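You operate a simulated robot arm through the tools that you are given. There is no shell and no other tool.

The job below is to be done with a simulated robot arm. You get a single attempt, and the scene is never put back.

Task
Close the tun steam, fit the yellow cap and vent the pipe to zero.
Fine: the cap goes from the black stand on to the wheel's hub; open the vent knob till the gauge reads 0, then close it. Where these are worked on the way, their far stop is far enough and under half their travel is too little: vent knob.
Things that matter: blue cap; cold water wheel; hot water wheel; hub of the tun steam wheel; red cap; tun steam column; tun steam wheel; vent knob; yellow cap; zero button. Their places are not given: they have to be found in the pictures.

The check looks at the end state, three seconds after you hand in, the way a careful person would. Anything else that was tipped, shoved, dropped, spilled or broken makes it a failure. Lids that push on must go on centred and level and be pressed home; caps that screw on are set level and turned clockwise until they are tight.

Robot
A 7-joint arm with a fingered hand, fixed in place. Base frame: the origin is on the floor under the middle of its stand, x ahead of it, y to its left, z up. Units: m, degrees, N and s.
With the tool pointing down near the work surface it reaches from about 0.1 to 0.78 m from the base axis. Its first joint turns from -166.0 to 166.0 degrees. Payload 4.9 kg.
The tool frame sits at the grasp point between the pads (the TCP): z along the fingers, y along the line on which they close. The tips reach 0.032 m beyond it. The gripper opens to 0.192 m; its body begins 0.089 m behind the TCP. The gripper is a hand of 3 fingers: y runs from the thumb to the fingers, the wrist lies at [0, 0, -0.267] in the tool frame.
Orientation is that of the tool frame in the base frame, as a unit quaternion [w, x, y, z]. With the fingers straight down and closing along the base's y, the tool's x points along the base's -x, its y along +y and its z along -z.

Tools
- The arm moves only by the tool nudge_tool. Its argument "motion" is text: rows parted by semicolons, each of 6 numbers parted by spaces: the shift along the tool's x, y, z in units of 500 mm (1.0 is 500 mm), then the turn, a rotation vector about the tool's x, y, z in units of 90 degrees (1.0 is 90 degrees). In form: dx dy dz rx ry rz; .... A call has 1 to 20 rows; each row is the pose to reach, as a shift and turn from the pose commanded when the call began, along the tool's axes at that moment. A call with a number of a shift or a turn outside -1 to 1 is refused whole. A row lasts 0.2 s, in which the tool goes at most 0.05 m and 8.6 degrees; a call with a longer step from one row to the next is refused whole. Where a pose cannot be reached the arm comes as near as it can. A force on the tool above 40 N (or 10 N above the force at the start of the call, whichever is more), or a blocked arm, ends the call early, and 0.2 s more pass. In this call time passes only in rows, and 0.2 s behind the last. The reply holds the time, the measured pose of the TCP, the force on the tool along the base axes, the opening and the grip force, in the units named above and with some noise, with the torque about the TCP (base axes, N m) and any sound that the robot's microphone picked up, and new pictures: "show" is both (left out), scene, wrist or none.
- Cameras (640 x 400 px; columns grow to the right, rows downward): "scene" is fixed at [0.2203, 0.6498, 1.3209]; the picture's right is [-0.08, -1.00, 0.00], its down [-0.99, 0.08, -0.14] and it looks along [0.14, -0.01, -0.99] (base axes); focal length 214 px, centre (320, 200). "wrist" rides on the gripper at [0.08, -0.046, -0.113] in the tool frame; the picture's right is [0.50, 0.87, 0.00], its down [-0.67, 0.39, -0.63] and it looks along [-0.55, 0.32, 0.78] (tool axes); focal length 226 px, centre (320, 200).
- finger_targets(finger1, finger2, thumb_bend): sets how far each is bent, from 0 (flat) to 1 (curled in); at 0.3 the hand is open as for a grip, at 0.7 the pads meet at the TCP. One left out holds its place. A second passes; each finger stops where it meets its share of the squeeze, and holds until it gets a number again. It is the only way to open and close the hand. It gives what a move gives, with no picture; readings hold the bend of each and the force on the fingers (four entries, about 0 where the hand has none), thumb and palm.
- probe_pixels(camera, pixels): there is no depth. For up to 12 entries [column, row, z] of the newest picture of that camera ("zoom" is the newest enlarged one), the place [x, y] in the base frame at which the ray of that pixel passes the height z, good to about 0.002 m. The clock stands still meanwhile.
- close_up(camera, box): a new picture of the part [left, top, right, bottom] of that camera's present view, enlarged. The clock stands still meanwhile.
- hand_in(): hands the job in; it is judged then, once.

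Open the gripper and draw the arm clear of the work before you hand the job in, unless the task says otherwise.

The tools are called after "Request:" by a JSON object that holds its "name" and its "arguments". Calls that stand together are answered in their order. nudge_tool: Moves the arm, as the interface text tells. Its arguments: {"type":"object","properties":{"motion":{"type":"string"},"show":{"type":"string","enum":["both","scene","wrist","none"]}},"required":["motion"]} The other tools are called the same way: finger_targets (finger1, finger2, thumb_bend) moves the fingers one by one; probe_pixels (camera, pixels) gives the place at which the rays of pixels pass given heights; close_up (camera, box) takes an enlarged picture of a part of a camera's view; hand_in () hands the job in.

At the start:

```text
t: 0.0
tcp_pos: [0.2964, 0.3629, 0.8901]
tool_rot: [0.0, 0.0, 1.0, -0.001]
force: [-0.6, -0.6, -0.2]
wrist_torque: [-0.01, -0.02, -0.02]
finger_gap: 0.1918
grasp_force: 0.1
shape: jaw
bend: [0.3, 0.3, 0.3]
finger forces: [0.0, 0.1, 0.0, 0.0, 0.0, 0.1]
```

scene: 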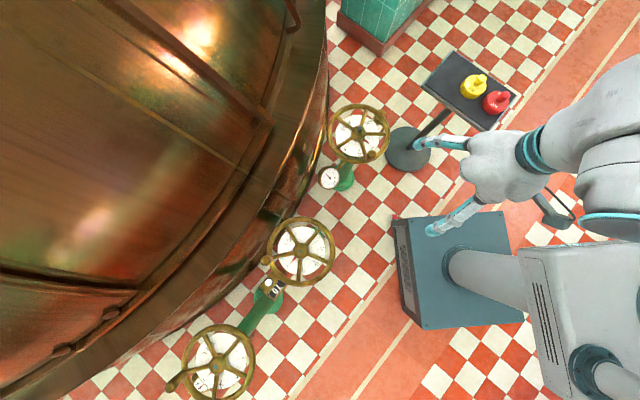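
wrist: 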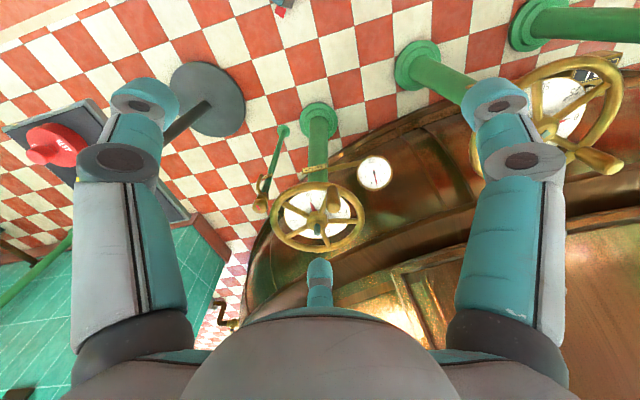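

The scene shows three brass wheels around (358,133), (300,252) and (217,362), plus a black stand with yellow (474,86) and red (496,102) caps. I enlarge the parts to identify labels before moving anything.

Request:
{"name": "close_up", "arguments": {"camera": "scene", "box": [290, 80, 420, 210]}}

Request:
{"name": "close_up", "arguments": {"camera": "scene", "box": [240, 200, 360, 320]}}

Request:
{"name": "close_up", "arguments": {"camera": "scene", "box": [150, 300, 280, 400]}}

Request:
{"name": "close_up", "arguments": {"camera": "scene", "box": [400, 40, 540, 150]}}

Request:
{"name": "close_up", "arguments": {"camera": "wrist", "box": [230, 120, 420, 280]}}

```text
3.08 times, centred on (355, 145) of scene
```

zoom: 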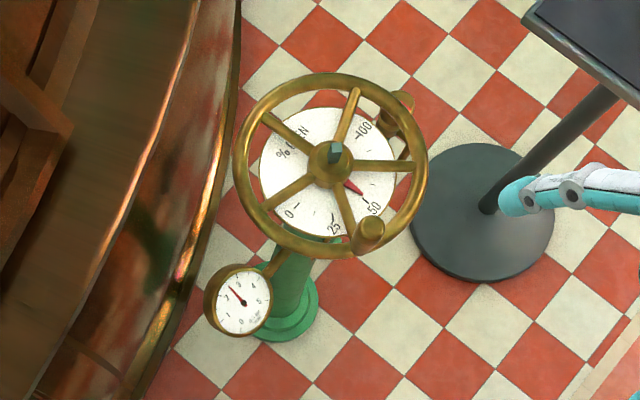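

```text
3.33 times, centred on (300, 260) of scene
```

zoom: 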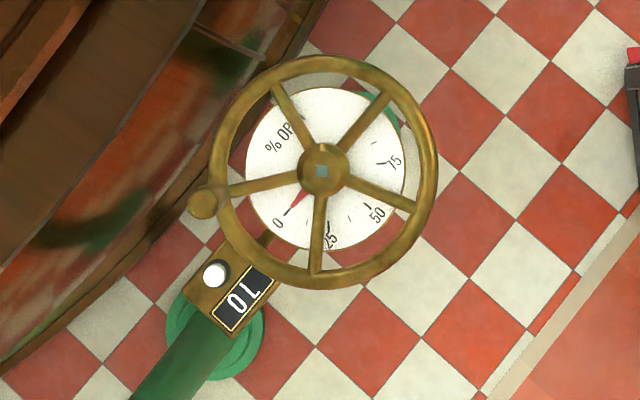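

```text
4.00 times, centred on (215, 350) of scene
```

zoom: 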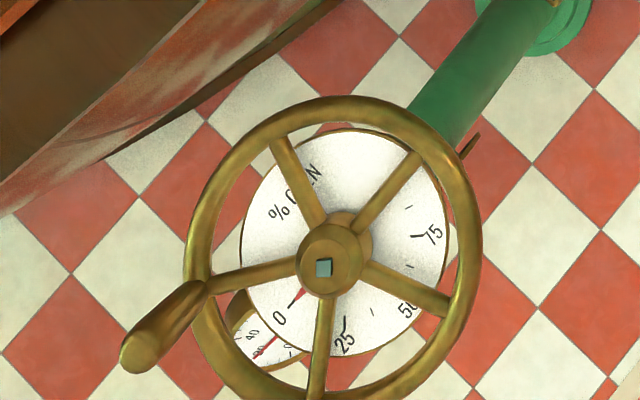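

```text
3.64 times, centred on (470, 95) of scene
```

zoom: 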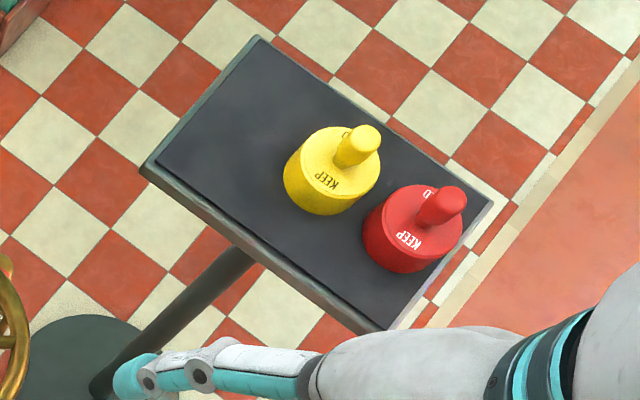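

```text
2.50 times, centred on (325, 200) of wrist
```

zoom: 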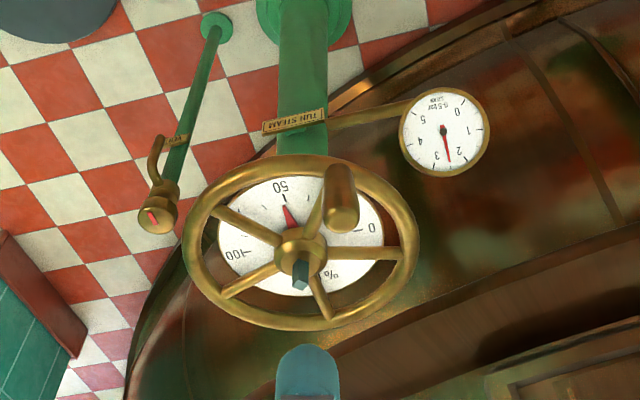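

The wrist zoom reads "TUN STEAM" on the wheel at scene (359,132), with its pointer near 47 % and its gauge around 2.5, and the vent knob stands on the thin green pipe at wrist (260,206). I enlarge the vent knob, the gauge and the hub further.

Request:
{"name": "close_up", "arguments": {"camera": "wrist", "box": [230, 160, 310, 230]}}

Request:
{"name": "close_up", "arguments": {"camera": "wrist", "box": [340, 140, 410, 200]}}

Request:
{"name": "close_up", "arguments": {"camera": "scene", "box": [325, 95, 400, 165]}}

Request:
{"name": "close_up", "arguments": {"camera": "wrist", "box": [0, 80, 210, 260]}}

Request:
{"name": "close_up", "arguments": {"camera": "wrist", "box": [260, 170, 380, 260]}}

```text
5.71 times, centred on (270, 195) of wrist
```

zoom: 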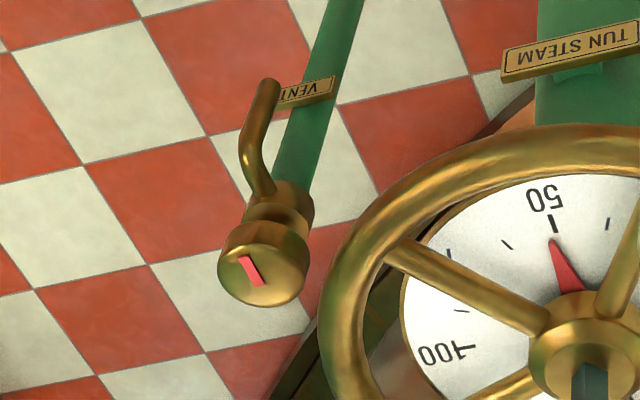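

```text
6.67 times, centred on (375, 170) of wrist
```

zoom: 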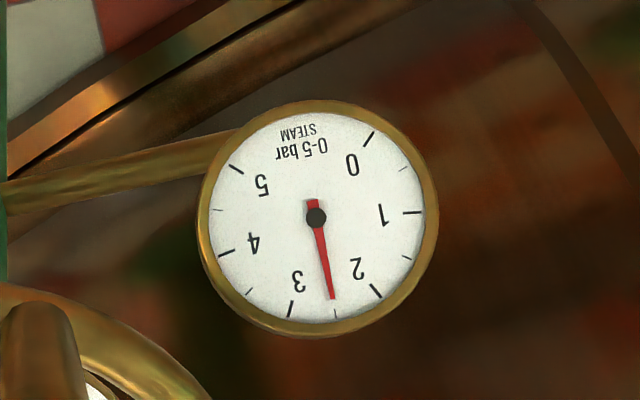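

```text
5.71 times, centred on (362, 130) of scene
```

zoom: 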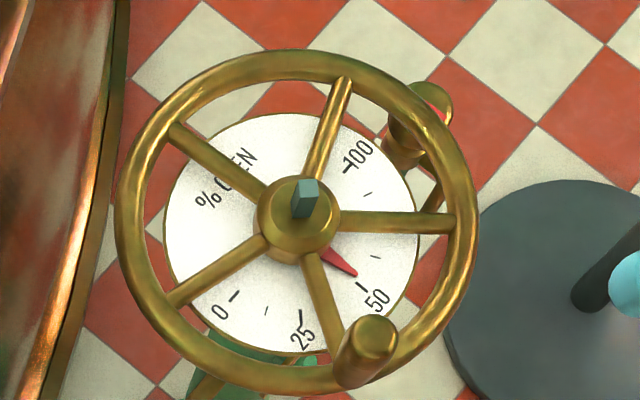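

```text
2.22 times, centred on (105, 170) of wrist
```

zoom: 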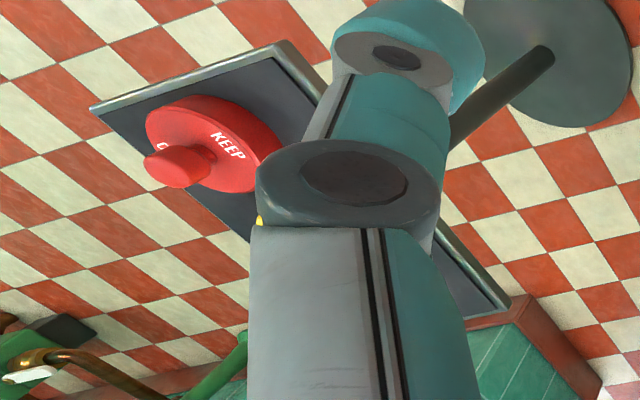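

```text
4.44 times, centred on (320, 215) of wrist
```

zoom: 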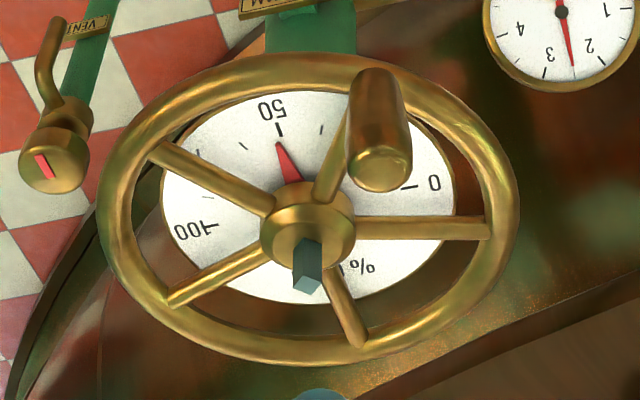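

The pointer sits just below 50 %, the gauge reads about 2.5 bar, and the vent knob is a round vertical-axis knob with a red mark at scene (382,112). I curl the fingers in free air to see what the closed hand looks like.

Request:
{"name": "finger_targets", "arguments": {"finger1": 0.7, "finger2": 0.7, "thumb_bend": 0.7}}

Request:
{"name": "nudge_tool", "arguments": {"motion": "0 0 0 0 0 0"}}

```text
t: 1.0
tcp_pos: [0.2966, 0.3623, 0.8902]
tool_rot: [0.0, 0.0, 1.0, 0.0]
force: [1.3, 0.5, -1.1]
wrist_torque: [0.0, 0.03, 0.04]
finger_gap: 0.0031
grasp_force: 0.1
shape: fingers
bend: [0.69, 0.69, 0.7]
finger forces: [0.1, 0.0, 0.1, 0.0, 0.1, 0.0]
```

```text
t: 1.4
tcp_pos: [0.2965, 0.3631, 0.8899]
tool_rot: [0.0, 0.0, 1.0, 0.0]
force: [0.1, 0.6, -0.5]
wrist_torque: [-0.01, -0.01, 0.02]
finger_gap: 0.0034
grasp_force: 0.1
shape: fingers
bend: [0.69, 0.69, 0.7]
finger forces: [0.0, 0.0, 0.0, 0.0, 0.0, 0.1]
```

scene: 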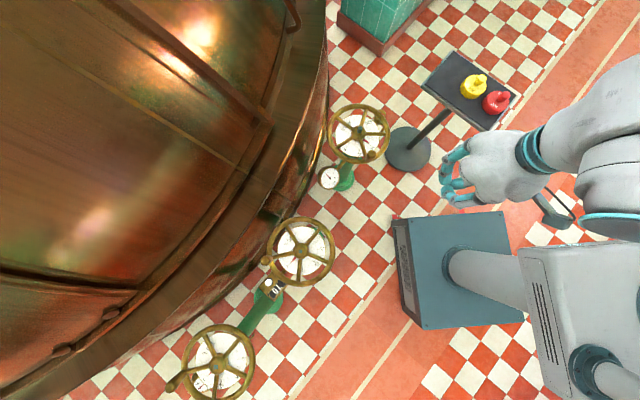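
wrist: 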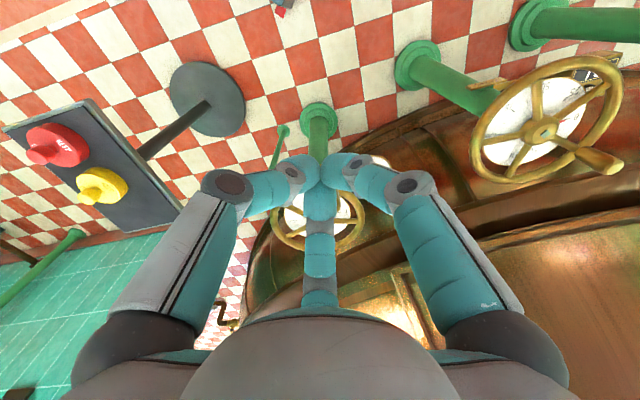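

Both caps are now in the wrist view (yellow at (102,186), red at (57,146)) and the fingers meet at (320,165). I zoom in on both caps in both views to triangulate them precisely.

Request:
{"name": "close_up", "arguments": {"camera": "wrist", "box": [0, 90, 160, 240]}}

Request:
{"name": "close_up", "arguments": {"camera": "scene", "box": [440, 60, 525, 130]}}

Request:
{"name": "close_up", "arguments": {"camera": "wrist", "box": [240, 130, 400, 230]}}

Request:
{"name": "close_up", "arguments": {"camera": "scene", "box": [310, 155, 350, 195]}}

```text
2.67 times, centred on (80, 165) of wrist
```

zoom: 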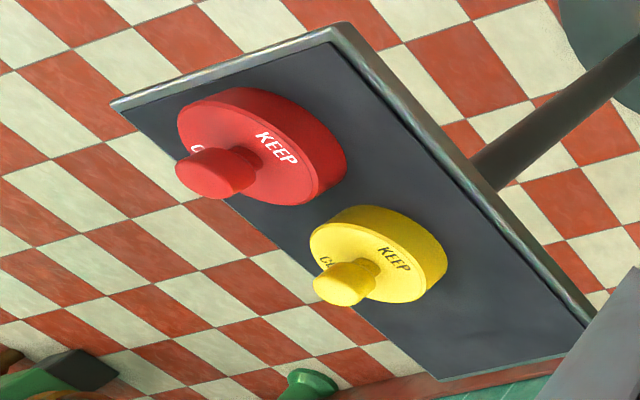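

```text
5.71 times, centred on (482, 95) of scene
```

zoom: 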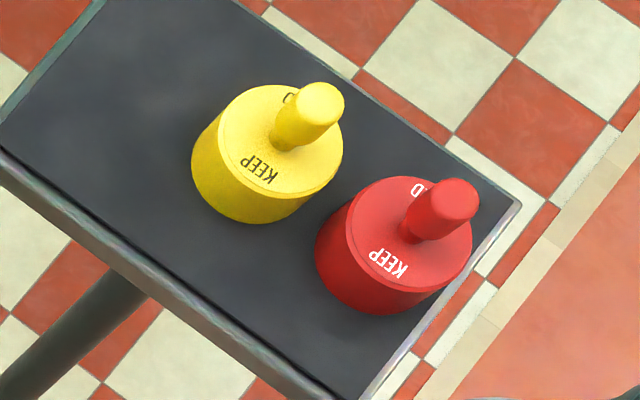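

```text
4.00 times, centred on (320, 180) of wrist
```

zoom: 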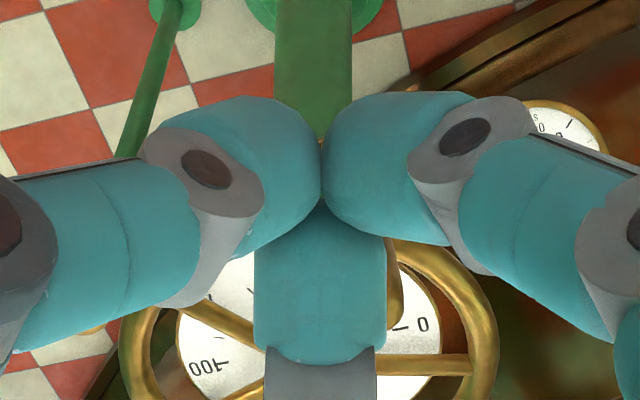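

```text
10.00 times, centred on (330, 175) of scene
```

zoom: 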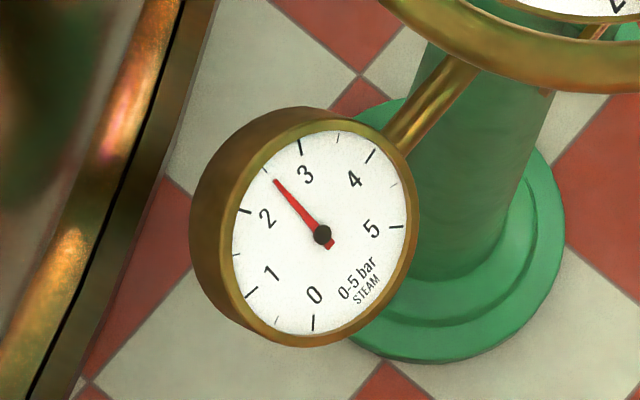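

Gauge reads ~2.5 bar and the caps are separate on the stand. I plan to turn the wheel with the thumb alone in a spoke gap, so I curl both fingers fully and part-bend the thumb, then look at the shape.

Request:
{"name": "finger_targets", "arguments": {"finger1": 1.0, "finger2": 1.0, "thumb_bend": 0.45}}

Request:
{"name": "nudge_tool", "arguments": {"motion": "0 0 0 0 0 0"}}

Request:
{"name": "close_up", "arguments": {"camera": "wrist", "box": [60, 60, 460, 310]}}

Request:
{"name": "close_up", "arguments": {"camera": "scene", "box": [410, 110, 550, 240]}}

```text
t: 2.4
tcp_pos: [0.297, 0.3625, 0.8902]
tool_rot: [0.0, 0.0, 1.0, 0.0]
force: [-0.1, 0.5, -0.1]
wrist_torque: [-0.02, 0.03, 0.0]
finger_gap: 0.0526
grasp_force: 0.1
shape: fingers
bend: [0.79, 0.8, 0.45]
finger forces: [0.0, 0.0, 0.0, 0.0, 0.1, 0.0]
```

```text
t: 2.8
tcp_pos: [0.296, 0.3636, 0.8884]
tool_rot: [0.0, 0.0, 1.0, 0.0]
force: [0.6, -0.5, -0.2]
wrist_torque: [0.01, 0.03, 0.0]
finger_gap: 0.0532
grasp_force: 0.1
shape: fingers
bend: [0.8, 0.81, 0.45]
finger forces: [0.0, 0.0, 0.0, 0.1, 0.0, 0.1]
```

scene: 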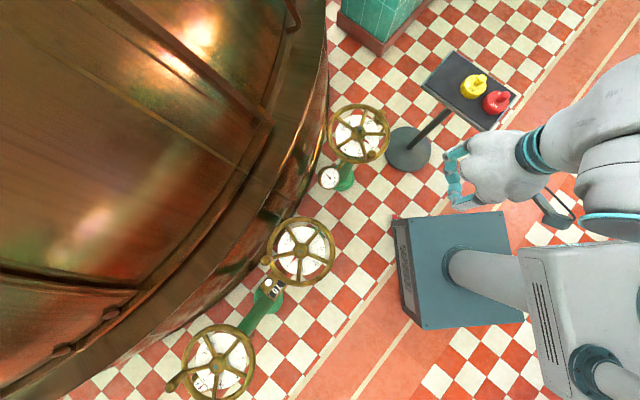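
wrist: 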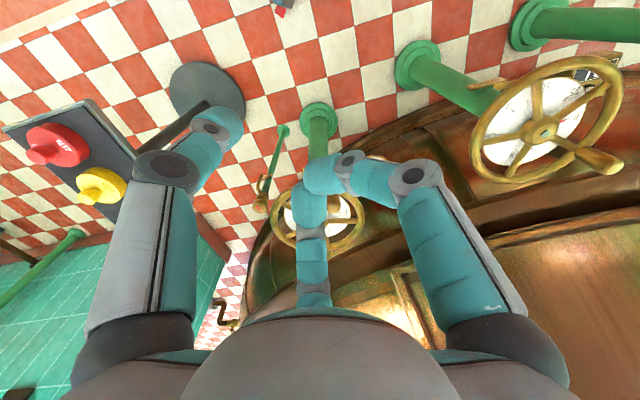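

```text
1.60 times, centred on (260, 185) of wrist
```

zoom: 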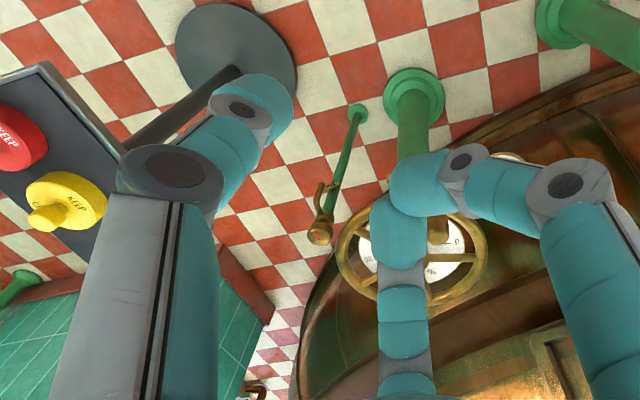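

```text
3.08 times, centred on (480, 175) of scene
```

zoom: 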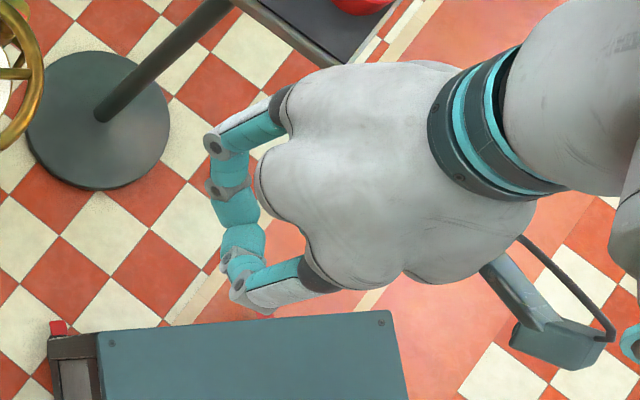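

The curled fingers block each other at 0.8 and still hang low near the TCP. I try the opposite shape: both fingers flat (0) and the thumb bent to 0.7 as a lone probe.

Request:
{"name": "finger_targets", "arguments": {"finger1": 0.0, "finger2": 0.0, "thumb_bend": 0.7}}

Request:
{"name": "nudge_tool", "arguments": {"motion": "0 0 0 0 0 0"}}

Request:
{"name": "close_up", "arguments": {"camera": "scene", "box": [380, 90, 550, 250]}}

```text
t: 3.8
tcp_pos: [0.2967, 0.3628, 0.8897]
tool_rot: [0.0, 0.0, 1.0, 0.0]
force: [1.1, 1.0, 0.0]
wrist_torque: [-0.01, -0.01, 0.02]
finger_gap: 0.1333
grasp_force: 0.1
shape: fingers
bend: [0.01, 0.01, 0.7]
finger forces: [0.1, 0.1, 0.1, 0.0, 0.0, 0.0]
```

```text
t: 4.2
tcp_pos: [0.2966, 0.363, 0.8899]
tool_rot: [0.0, -0.001, 1.0, 0.0]
force: [-0.6, 0.6, 0.6]
wrist_torque: [0.0, -0.02, 0.02]
finger_gap: 0.1334
grasp_force: 0.0
shape: fingers
bend: [0.01, 0.01, 0.7]
finger forces: [0.1, 0.0, 0.1, 0.0, 0.0, 0.0]
```

scene: 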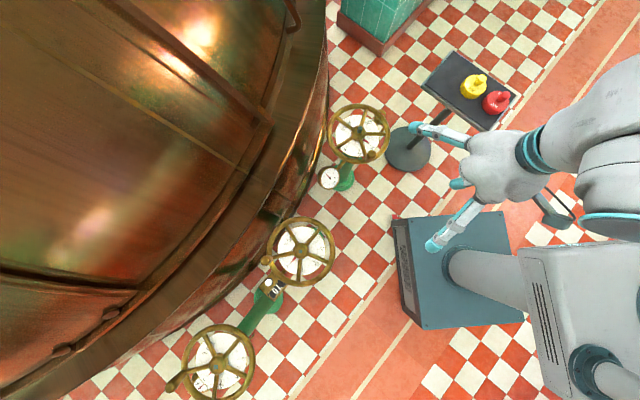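
wrist: 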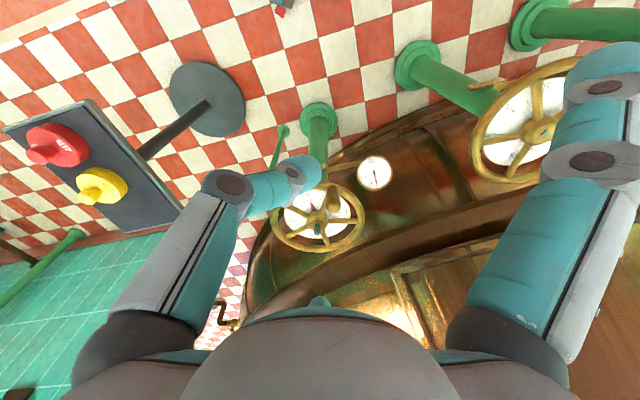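

```text
2.50 times, centred on (465, 170) of scene
```

zoom: 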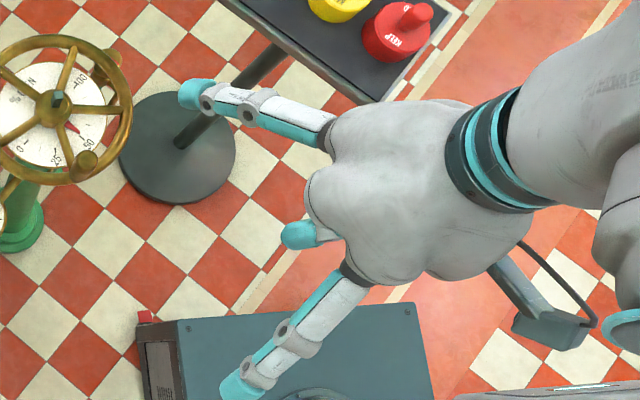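

Thumb-only is usable but the flat fingers would skim the rim. Now I plan to straddle the spoke pointing to scene-right (toward −y) and orbit the hub. First I need the exact wheel centre, so I zoom the scene on the wheel and probe rim points.

Request:
{"name": "close_up", "arguments": {"camera": "scene", "box": [320, 95, 400, 170]}}

Request:
{"name": "close_up", "arguments": {"camera": "wrist", "box": [255, 160, 385, 260]}}

```text
5.33 times, centred on (360, 132) of scene
```

zoom: 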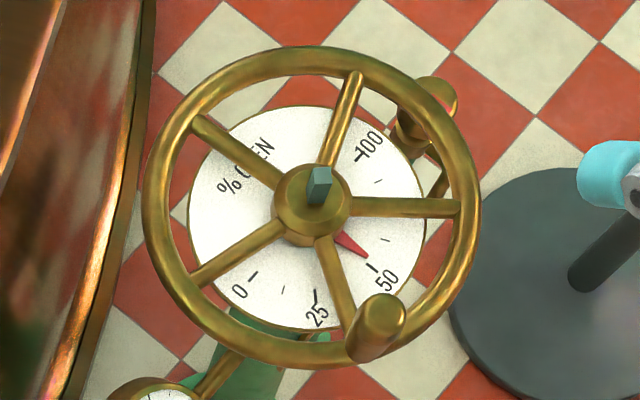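

```text
4.00 times, centred on (320, 210) of wrist
```

zoom: 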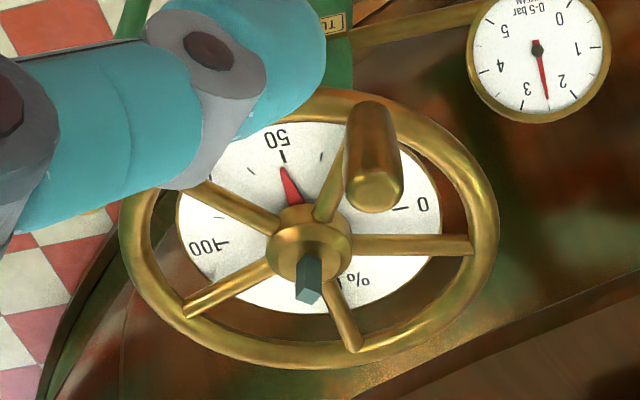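

The stem, hub and rim are clear in both zooms. I probe rim mid-tube points from both cameras at candidate heights to fix the wheel's centre and plane.

Request:
{"name": "probe_pixels", "arguments": {"camera": "scene", "pixels": [[358.5, 106.1, 0.64], [329.4, 133.9, 0.64], [387.6, 132.9, 0.64], [356.2, 160.9, 0.64], [358.5, 106.1, 0.65], [329.4, 133.9, 0.65], [387.6, 132.9, 0.65], [356.2, 160.9, 0.65], [359.8, 129.0, 0.668], [371.0, 150.0, 0.689], [383.0, 111.0, 0.56], [345.0, 133.0, 0.615]]}}

Request:
{"name": "probe_pixels", "arguments": {"camera": "zoom", "pixels": [[131, 228, 0.64], [487, 235, 0.64], [270, 357, 0.64], [131, 228, 0.65], [487, 235, 0.65], [270, 357, 0.65], [308, 292, 0.668], [375, 185, 0.689], [312, 235, 0.645], [192, 310, 0.64], [465, 245, 0.64], [356, 345, 0.64]]}}

```text
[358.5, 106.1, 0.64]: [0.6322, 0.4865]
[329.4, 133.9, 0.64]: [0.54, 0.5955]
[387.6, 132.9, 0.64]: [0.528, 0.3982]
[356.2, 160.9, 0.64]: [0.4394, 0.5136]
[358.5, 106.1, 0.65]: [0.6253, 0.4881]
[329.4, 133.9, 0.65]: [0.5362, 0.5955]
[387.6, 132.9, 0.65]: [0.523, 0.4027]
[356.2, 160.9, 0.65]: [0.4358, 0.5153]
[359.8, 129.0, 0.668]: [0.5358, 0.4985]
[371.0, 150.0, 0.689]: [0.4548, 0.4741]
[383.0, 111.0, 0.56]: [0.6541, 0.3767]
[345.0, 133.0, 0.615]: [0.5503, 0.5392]
```

```text
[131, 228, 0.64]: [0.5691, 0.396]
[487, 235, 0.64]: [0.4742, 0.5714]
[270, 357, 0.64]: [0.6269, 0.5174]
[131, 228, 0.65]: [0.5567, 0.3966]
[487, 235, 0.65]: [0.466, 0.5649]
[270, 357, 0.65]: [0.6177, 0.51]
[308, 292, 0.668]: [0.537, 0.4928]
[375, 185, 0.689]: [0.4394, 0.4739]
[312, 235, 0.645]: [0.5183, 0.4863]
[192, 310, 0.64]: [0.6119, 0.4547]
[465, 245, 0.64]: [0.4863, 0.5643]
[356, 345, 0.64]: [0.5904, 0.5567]
```

Scene probes give the wheel centre ≈ (0.536,0.498), rim radius ≈ 0.098 and plane near z 0.635–0.64; the right-hand spoke points to about 263°. I set the fingers half open and move above that spoke at z 0.80 for a closer look.

Request:
{"name": "finger_targets", "arguments": {"finger1": 0.5, "finger2": 0.5, "thumb_bend": 0.4}}

Request:
{"name": "nudge_tool", "arguments": {"motion": "-0.06 0.012 0.02 0 0 0.01; -0.12 0.024 0.045 0 0 0.02; -0.18 0.036 0.07 0 0 0.03; -0.24 0.048 0.09 0 0 0.04; -0.30 0.060 0.115 0 0 0.05; -0.36 0.072 0.14 0 0 0.06; -0.42 0.085 0.16 0 0 0.07; -0.46 0.094 0.18 0 0 0.078; -0.46 0.094 0.18 0 0 0.078"}}

```text
t: 5.2
tcp_pos: [0.2969, 0.3636, 0.8902]
tool_rot: [0.0, 0.0, 1.0, 0.0]
force: [1.0, 0.1, 0.0]
wrist_torque: [0.01, 0.05, -0.01]
finger_gap: 0.1065
grasp_force: 0.2
shape: fingers
bend: [0.5, 0.5, 0.4]
finger forces: [0.0, 0.0, 0.0, 0.0, 0.0, 0.2]
```

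```text
t: 7.2
tcp_pos: [0.5263, 0.4107, 0.8014]
tool_rot: [-0.001, 0.062, 0.998, 0.0]
force: [0.1, -0.1, -0.1]
wrist_torque: [-0.03, 0.01, 0.01]
finger_gap: 0.1064
grasp_force: 0.0
shape: fingers
bend: [0.5, 0.5, 0.4]
finger forces: [0.1, 0.0, 0.0, 0.0, 0.0, 0.1]
```

scene: 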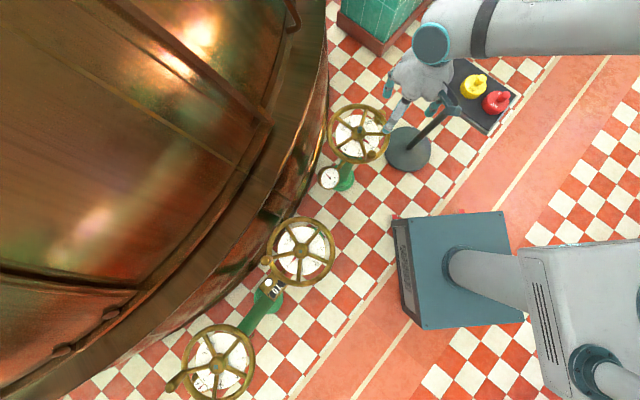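
wrist: 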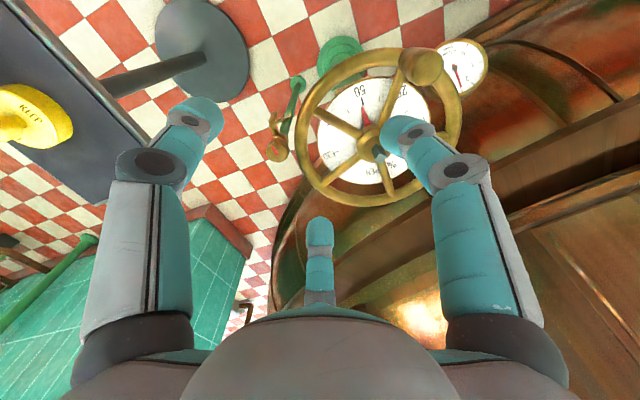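

The hand is above the spoke; wheel and vent knob show at wrist (380,140) and (280,135). I zoom on the wrist view to refine the geometry.

Request:
{"name": "close_up", "arguments": {"camera": "wrist", "box": [255, 35, 495, 215]}}

Request:
{"name": "close_up", "arguments": {"camera": "wrist", "box": [255, 70, 335, 170]}}

Request:
{"name": "close_up", "arguments": {"camera": "scene", "box": [310, 60, 470, 180]}}

```text
2.22 times, centred on (375, 125) of wrist
```

zoom: 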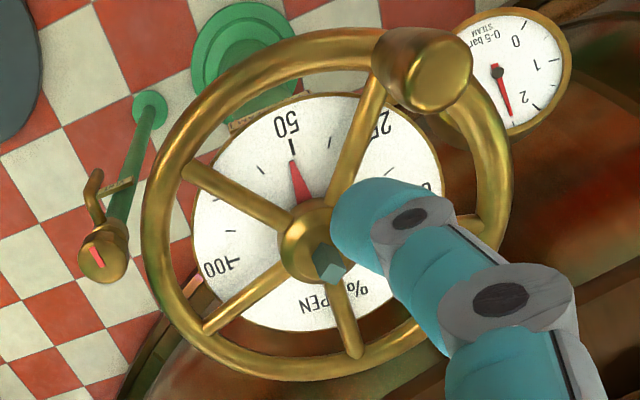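

```text
4.00 times, centred on (295, 120) of wrist
```

zoom: 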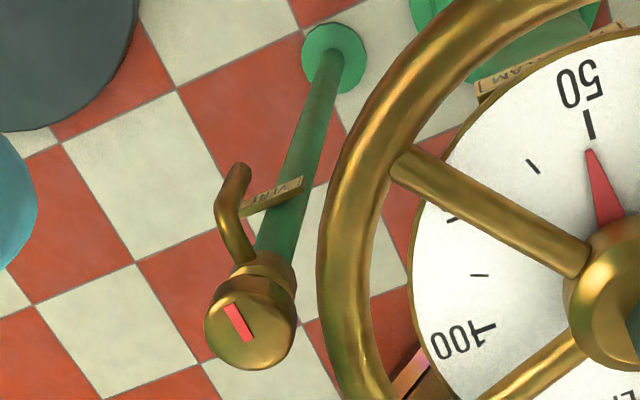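

```text
3.33 times, centred on (390, 120) of scene
```

zoom: 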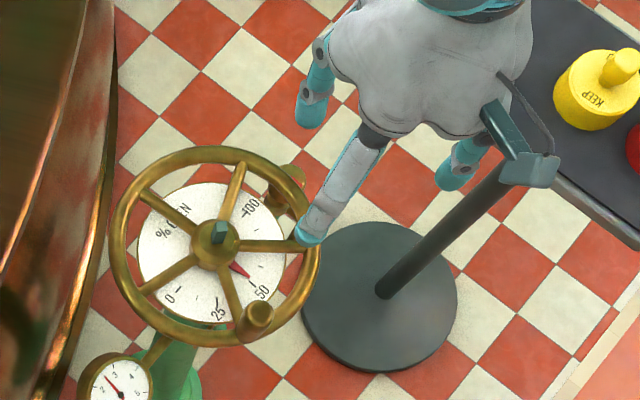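

The wheel, stem, vent knob and gauge are clear. I probe the rim, stem and knob from this closer wrist view at a few heights.

Request:
{"name": "probe_pixels", "arguments": {"camera": "wrist", "pixels": [[301.1, 129.5, 0.635], [361.5, 199.8, 0.635], [366, 55.2, 0.635], [456.1, 116, 0.635], [378.6, 153.4, 0.665], [316.4, 112.4, 0.635], [325.7, 181.3, 0.635], [364.6, 192.6, 0.635], [281, 151, 0.56], [281, 151, 0.54], [345, 90, 0.615], [373, 140, 0.645]]}}

Request:
{"name": "probe_pixels", "arguments": {"camera": "scene", "pixels": [[358.5, 106.1, 0.635], [329.4, 133.9, 0.635], [387.6, 132.9, 0.635], [356.2, 160.9, 0.635], [359.8, 129.0, 0.665], [383.0, 111.0, 0.54]]}}

```text
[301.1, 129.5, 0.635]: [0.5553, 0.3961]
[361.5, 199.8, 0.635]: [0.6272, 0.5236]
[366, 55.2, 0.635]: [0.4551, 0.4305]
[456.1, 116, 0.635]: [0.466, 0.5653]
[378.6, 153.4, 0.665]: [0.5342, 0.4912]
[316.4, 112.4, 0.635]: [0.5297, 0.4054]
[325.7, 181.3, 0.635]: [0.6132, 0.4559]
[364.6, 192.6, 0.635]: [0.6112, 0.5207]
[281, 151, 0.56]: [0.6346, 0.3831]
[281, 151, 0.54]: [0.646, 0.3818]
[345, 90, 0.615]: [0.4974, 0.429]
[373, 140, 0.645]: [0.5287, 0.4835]
```

```text
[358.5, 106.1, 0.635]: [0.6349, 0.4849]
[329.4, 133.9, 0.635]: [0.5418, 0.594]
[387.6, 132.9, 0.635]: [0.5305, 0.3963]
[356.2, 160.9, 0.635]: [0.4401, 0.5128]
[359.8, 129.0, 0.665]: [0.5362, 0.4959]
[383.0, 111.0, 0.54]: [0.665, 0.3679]
```

Centre fits ≈ (0.537,0.496) with the plane ≈ 0.633. The fingers look set to flank the spoke, so I lower to TCP z ≈ 0.70 (tips ~0.66, above the rim) and check.

Request:
{"name": "nudge_tool", "arguments": {"motion": "0 0 0.05 0 0 0; 0 0 0.1 0 0 0; 0 0 0.15 0 0 0; 0 0 0.19 0 0 0; 0 0 0.2 0 0 0"}}

Request:
{"name": "close_up", "arguments": {"camera": "wrist", "box": [220, 20, 480, 260]}}

Request:
{"name": "close_up", "arguments": {"camera": "scene", "box": [310, 70, 450, 180]}}

```text
t: 8.4
tcp_pos: [0.5273, 0.4114, 0.7001]
tool_rot: [0.0, 0.061, 0.998, 0.0]
force: [0.4, 0.2, 0.5]
wrist_torque: [-0.06, 0.02, -0.02]
finger_gap: 0.1065
grasp_force: 0.1
shape: fingers
bend: [0.5, 0.5, 0.4]
finger forces: [0.0, 0.0, 0.0, 0.0, 0.0, 0.1]
```

scene: 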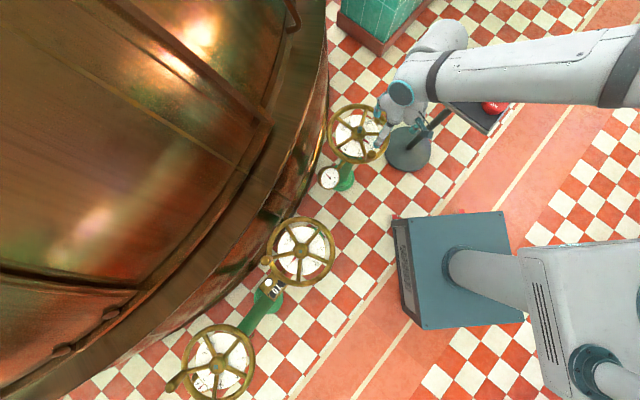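
wrist: 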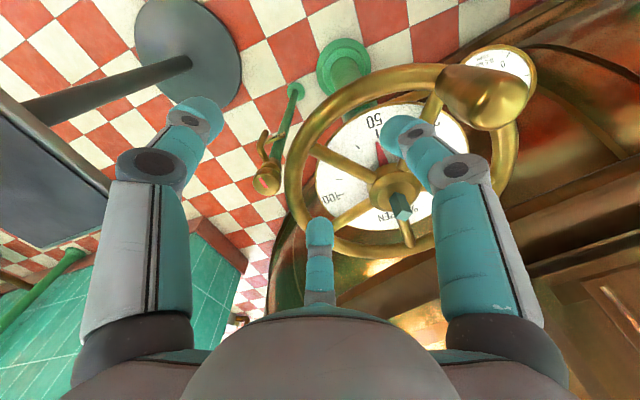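

```text
1.67 times, centred on (350, 140) of wrist
```

zoom: 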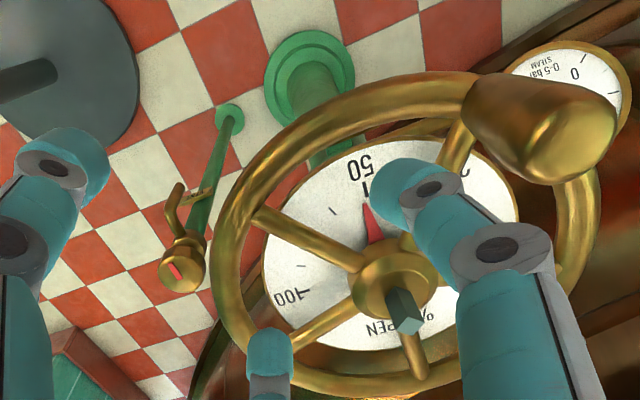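

```text
3.64 times, centred on (380, 125) of scene
```

zoom: 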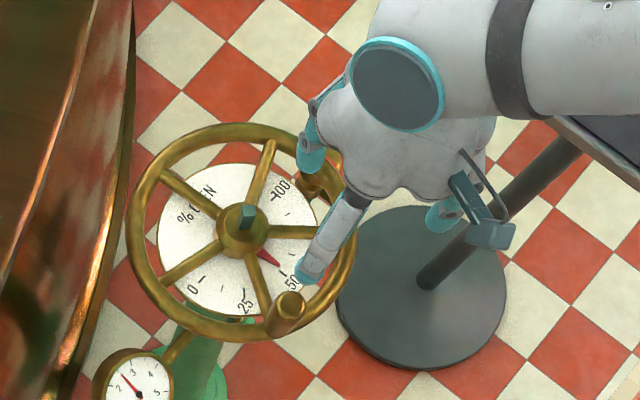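

Both fingertips appear inside the two gaps beside the 263° spoke; I bend the fingers slightly more (0.55), shift 5 mm toward the hub and descend 4 cm so the tips sit just past the spoke.

Request:
{"name": "finger_targets", "arguments": {"finger1": 0.56, "finger2": 0.56, "thumb_bend": 0.4}}

Request:
{"name": "nudge_tool", "arguments": {"motion": "0 0.01 0 0 0 0; 0 0.01 0.02 0 0 0; 0 0.01 0.04 0 0 0; 0 0.01 0.06 0 0 0; 0 0.01 0.072 0 0 0; 0 0.01 0.076 0 0 0"}}

Request:
{"name": "close_up", "arguments": {"camera": "wrist", "box": [220, 20, 480, 260]}}

Request:
{"name": "close_up", "arguments": {"camera": "scene", "box": [310, 70, 450, 180]}}

```text
t: 9.4
tcp_pos: [0.5272, 0.4107, 0.7015]
tool_rot: [0.001, 0.062, 0.998, 0.0]
force: [0.1, 0.2, 0.2]
wrist_torque: [0.0, -0.02, -0.01]
finger_gap: 0.0946
grasp_force: 0.0
shape: fingers
bend: [0.56, 0.56, 0.4]
finger forces: [0.0, 0.1, 0.0, 0.0, 0.0, 0.0]
```

```text
t: 10.8
tcp_pos: [0.5277, 0.4153, 0.6608]
tool_rot: [0.0, 0.062, 0.998, 0.0]
force: [-0.1, 0.3, 0.1]
wrist_torque: [0.02, -0.02, -0.03]
finger_gap: 0.095
grasp_force: 0.1
shape: fingers
bend: [0.56, 0.56, 0.4]
finger forces: [0.0, 0.1, 0.0, 0.0, 0.0, 0.0]
```

scene: 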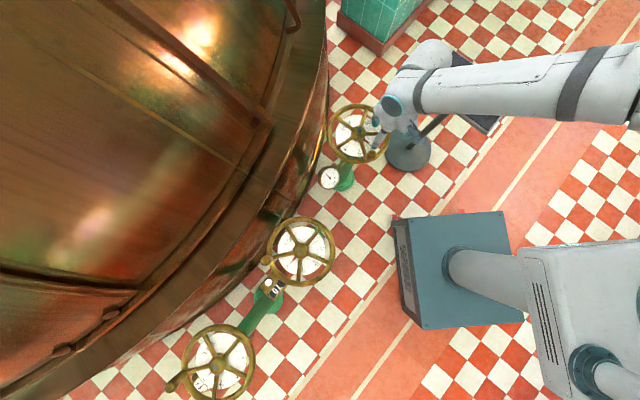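
wrist: 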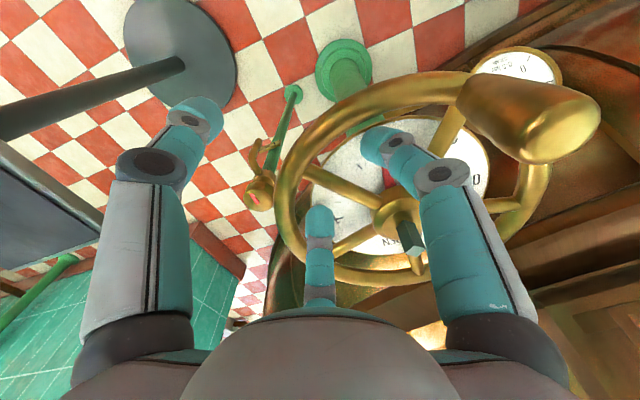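

```text
1.67 times, centred on (350, 140) of wrist
```

zoom: 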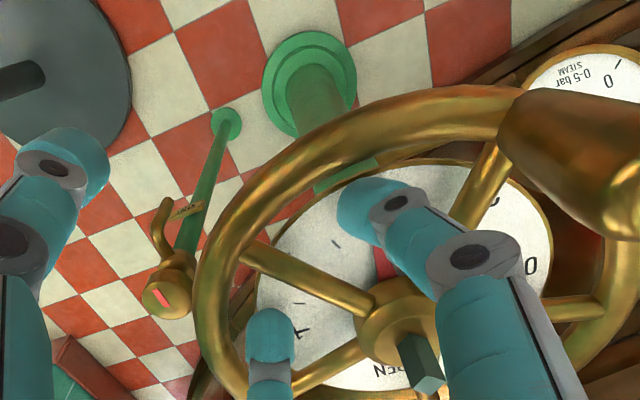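

```text
3.64 times, centred on (380, 125) of scene
```

zoom: 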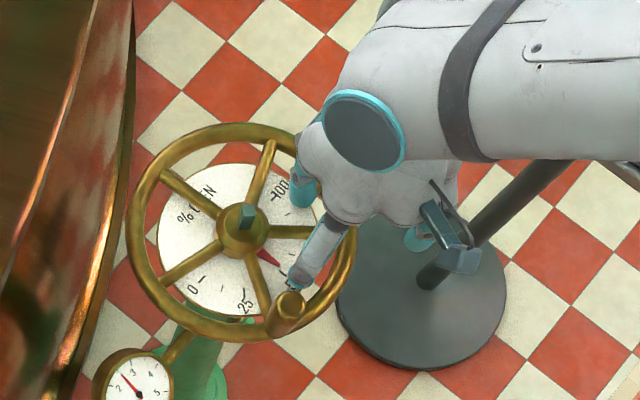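

The fingertips sit in the gaps on both sides of the spoke with no contact force. I close the fingers to 0.62 to flank the spoke, then orbit clockwise 40° about the hub (tool +z turn).

Request:
{"name": "finger_targets", "arguments": {"finger1": 0.62, "finger2": 0.62}}

Request:
{"name": "nudge_tool", "arguments": {"motion": "0.01416 0.00062 0 0 0 0.0556; 0.0282 0.00247 0 0 0 0.1111; 0.0420 0.0055 0 0 0 0.1667; 0.0555 0.0098 0 0 0 0.2222; 0.0686 0.0152 0 0 0 0.2778; 0.0812 0.0218 0 0 0 0.3333; 0.0932 0.0294 0 0 0 0.3889; 0.1044 0.0380 0 0 0 0.4444"}}

Request:
{"name": "close_up", "arguments": {"camera": "scene", "box": [310, 70, 450, 180]}}

```text
t: 11.8
tcp_pos: [0.5267, 0.4152, 0.6618]
tool_rot: [0.0, 0.061, 0.998, 0.0]
force: [0.0, -0.4, -0.1]
wrist_torque: [0.01, -0.02, 0.0]
finger_gap: 0.0843
grasp_force: 0.1
shape: fingers
bend: [0.62, 0.62, 0.4]
finger forces: [0.1, 0.0, 0.0, 0.0, 0.0, 0.0]
```

```text
t: 13.6
tcp_pos: [0.4774, 0.4399, 0.6617]
tool_rot: [-0.001, 0.401, 0.916, -0.001]
force: [4.2, -2.0, 4.0]
wrist_torque: [-0.07, -0.25, -0.04]
finger_gap: 0.0842
grasp_force: 2.5
shape: fingers
bend: [0.62, 0.59, 0.4]
finger forces: [0.0, 4.8, 0.1, 0.1, 0.0, 0.1]
```

scene: 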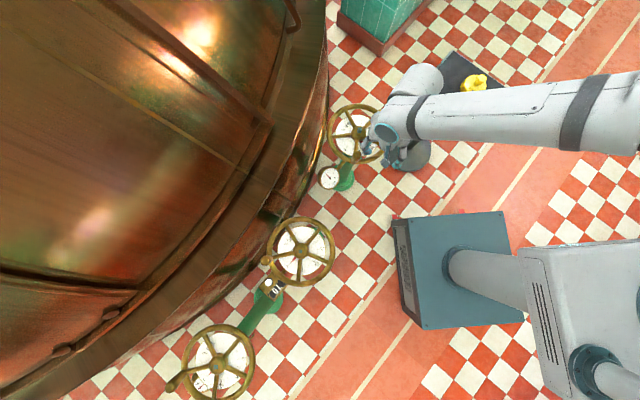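
wrist: 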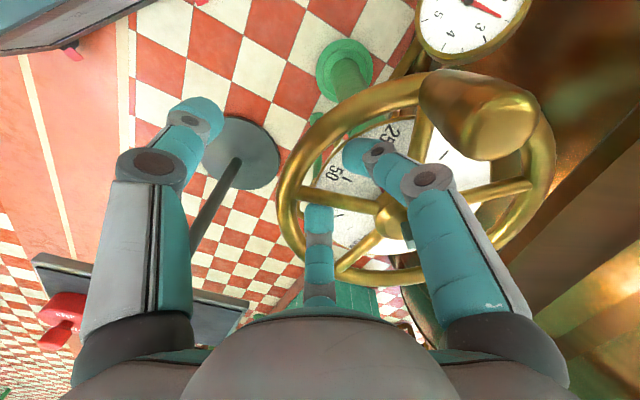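

```text
3.64 times, centred on (380, 125) of scene
```

zoom: 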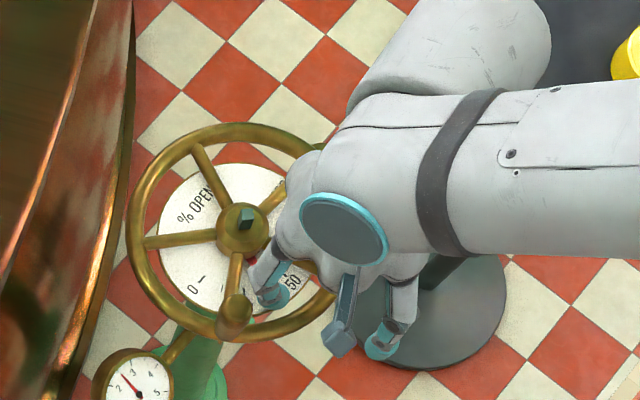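

The wheel turned with the hand (handle now at scene zoom (235,312)), force only ~5 N. I continue the same clockwise orbit for another 40°.

Request:
{"name": "nudge_tool", "arguments": {"motion": "0.01416 0.00062 0 0 0 0.0556; 0.0282 0.00247 0 0 0 0.1111; 0.0420 0.0055 0 0 0 0.1667; 0.0555 0.0098 0 0 0 0.2222; 0.0686 0.0152 0 0 0 0.2778; 0.0812 0.0218 0 0 0 0.3333; 0.0932 0.0294 0 0 0 0.3889; 0.1044 0.0380 0 0 0 0.4444"}}

Request:
{"name": "close_up", "arguments": {"camera": "scene", "box": [310, 70, 450, 180]}}

```text
t: 15.4
tcp_pos: [0.4552, 0.493, 0.6617]
tool_rot: [0.0, 0.689, 0.725, -0.001]
force: [1.6, -3.7, 1.9]
wrist_torque: [-0.14, -0.11, -0.02]
finger_gap: 0.0843
grasp_force: 2.4
shape: fingers
bend: [0.62, 0.59, 0.4]
finger forces: [0.0, 4.5, 0.0, 0.0, 0.0, 0.0]
```

scene: 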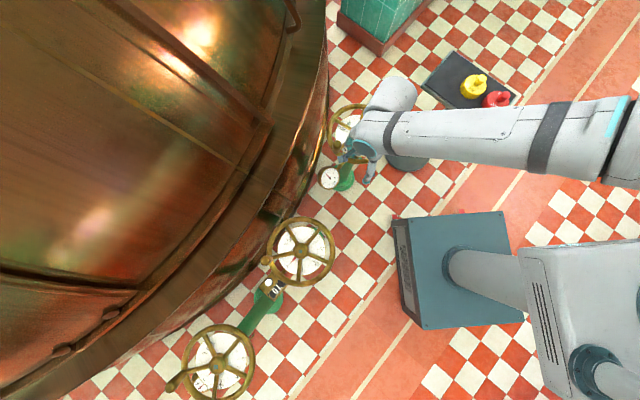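
wrist: 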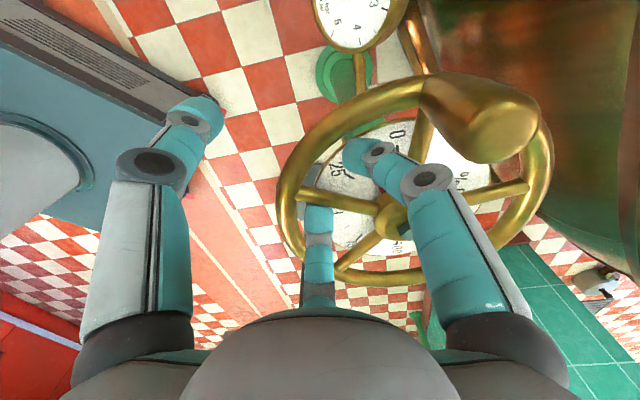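

```text
3.64 times, centred on (380, 125) of scene
```

zoom: 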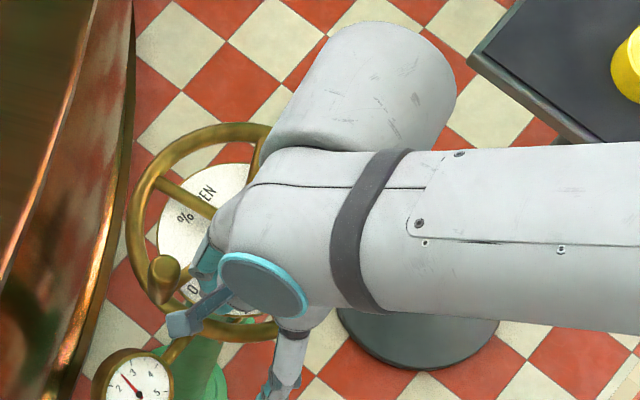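

The handle is now at scene zoom (163,275), still short of the closed direction. I continue another 30° clockwise, expecting the stop.

Request:
{"name": "nudge_tool", "arguments": {"motion": "0.01416 0.00062 0 0 0 0.0556; 0.0282 0.00247 0 0 0 0.1111; 0.0420 0.0055 0 0 0 0.1667; 0.0555 0.0098 0 0 0 0.2222; 0.0686 0.0152 0 0 0 0.2778; 0.0812 0.0218 0 0 0 0.3333"}}

Request:
{"name": "close_up", "arguments": {"camera": "scene", "box": [310, 70, 450, 180]}}

Request:
{"name": "close_up", "arguments": {"camera": "wrist", "box": [260, 50, 560, 290]}}

```text
t: 16.8
tcp_pos: [0.465, 0.5325, 0.6606]
tool_rot: [-0.001, 0.853, 0.521, -0.001]
force: [-0.3, -6.8, 3.9]
wrist_torque: [-0.36, 0.03, -0.04]
finger_gap: 0.0842
grasp_force: 3.5
shape: fingers
bend: [0.62, 0.57, 0.4]
finger forces: [0.0, 8.0, 0.1, 0.1, 0.0, 0.0]
```

scene: 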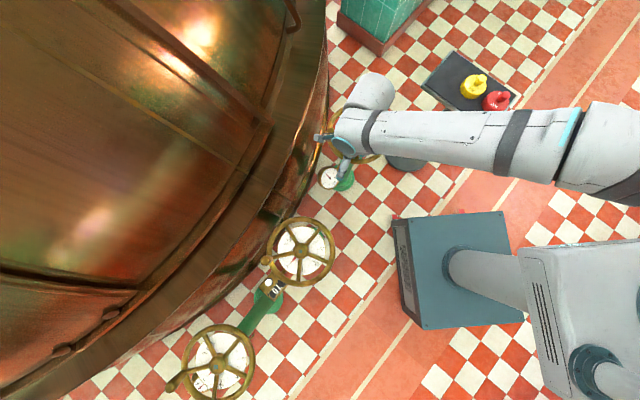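
wrist: 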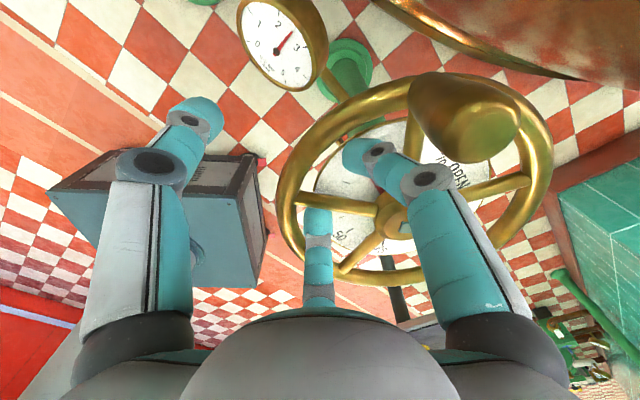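

```text
3.64 times, centred on (380, 125) of scene
```

zoom: 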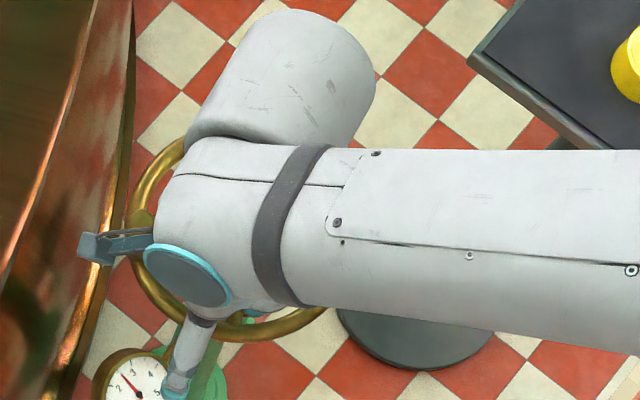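

```text
1.67 times, centred on (410, 170) of wrist
```

zoom: 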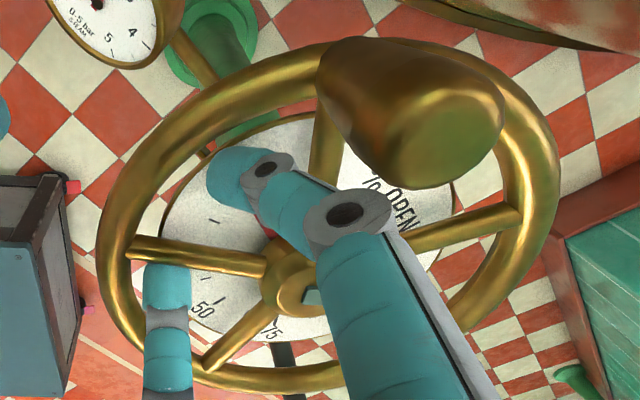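

Finger-2 force rose to 8 N and the wheel has turned roughly 98°, so the stop may be near; the camera bracket is still clear of the tun. I push 8° further in small steps and watch the force.

Request:
{"name": "nudge_tool", "arguments": {"motion": "0.0057 0.0001 0 0 0 0.0222; 0.01133 0.0004 0 0 0 0.0444; 0.01698 0.00089 0 0 0 0.0667; 0.0226 0.0016 0 0 0 0.0889"}}

Request:
{"name": "close_up", "arguments": {"camera": "wrist", "box": [260, 50, 560, 290]}}

```text
t: 17.8
tcp_pos: [0.47, 0.5414, 0.661]
tool_rot: [-0.001, 0.887, 0.461, 0.0]
force: [-0.9, -13.3, 6.5]
wrist_torque: [-0.73, 0.08, -0.02]
finger_gap: 0.0842
grasp_force: 6.7
shape: fingers
bend: [0.62, 0.54, 0.4]
finger forces: [0.0, 12.6, 0.0, 0.0, 0.0, 0.0]
```

scene: 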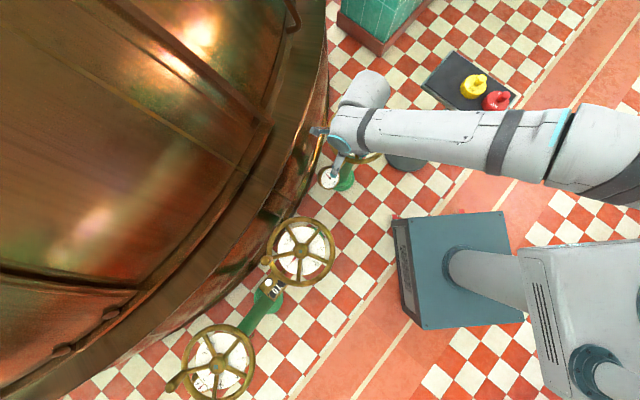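
wrist: 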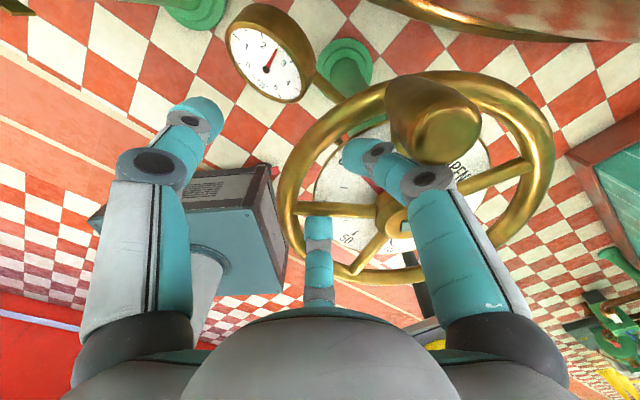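

```text
1.67 times, centred on (410, 170) of wrist
```

zoom: 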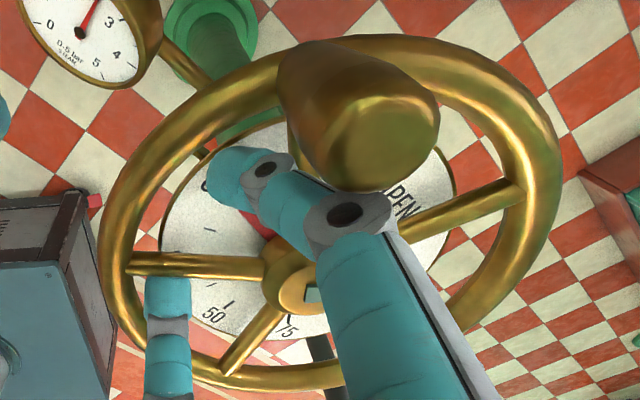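

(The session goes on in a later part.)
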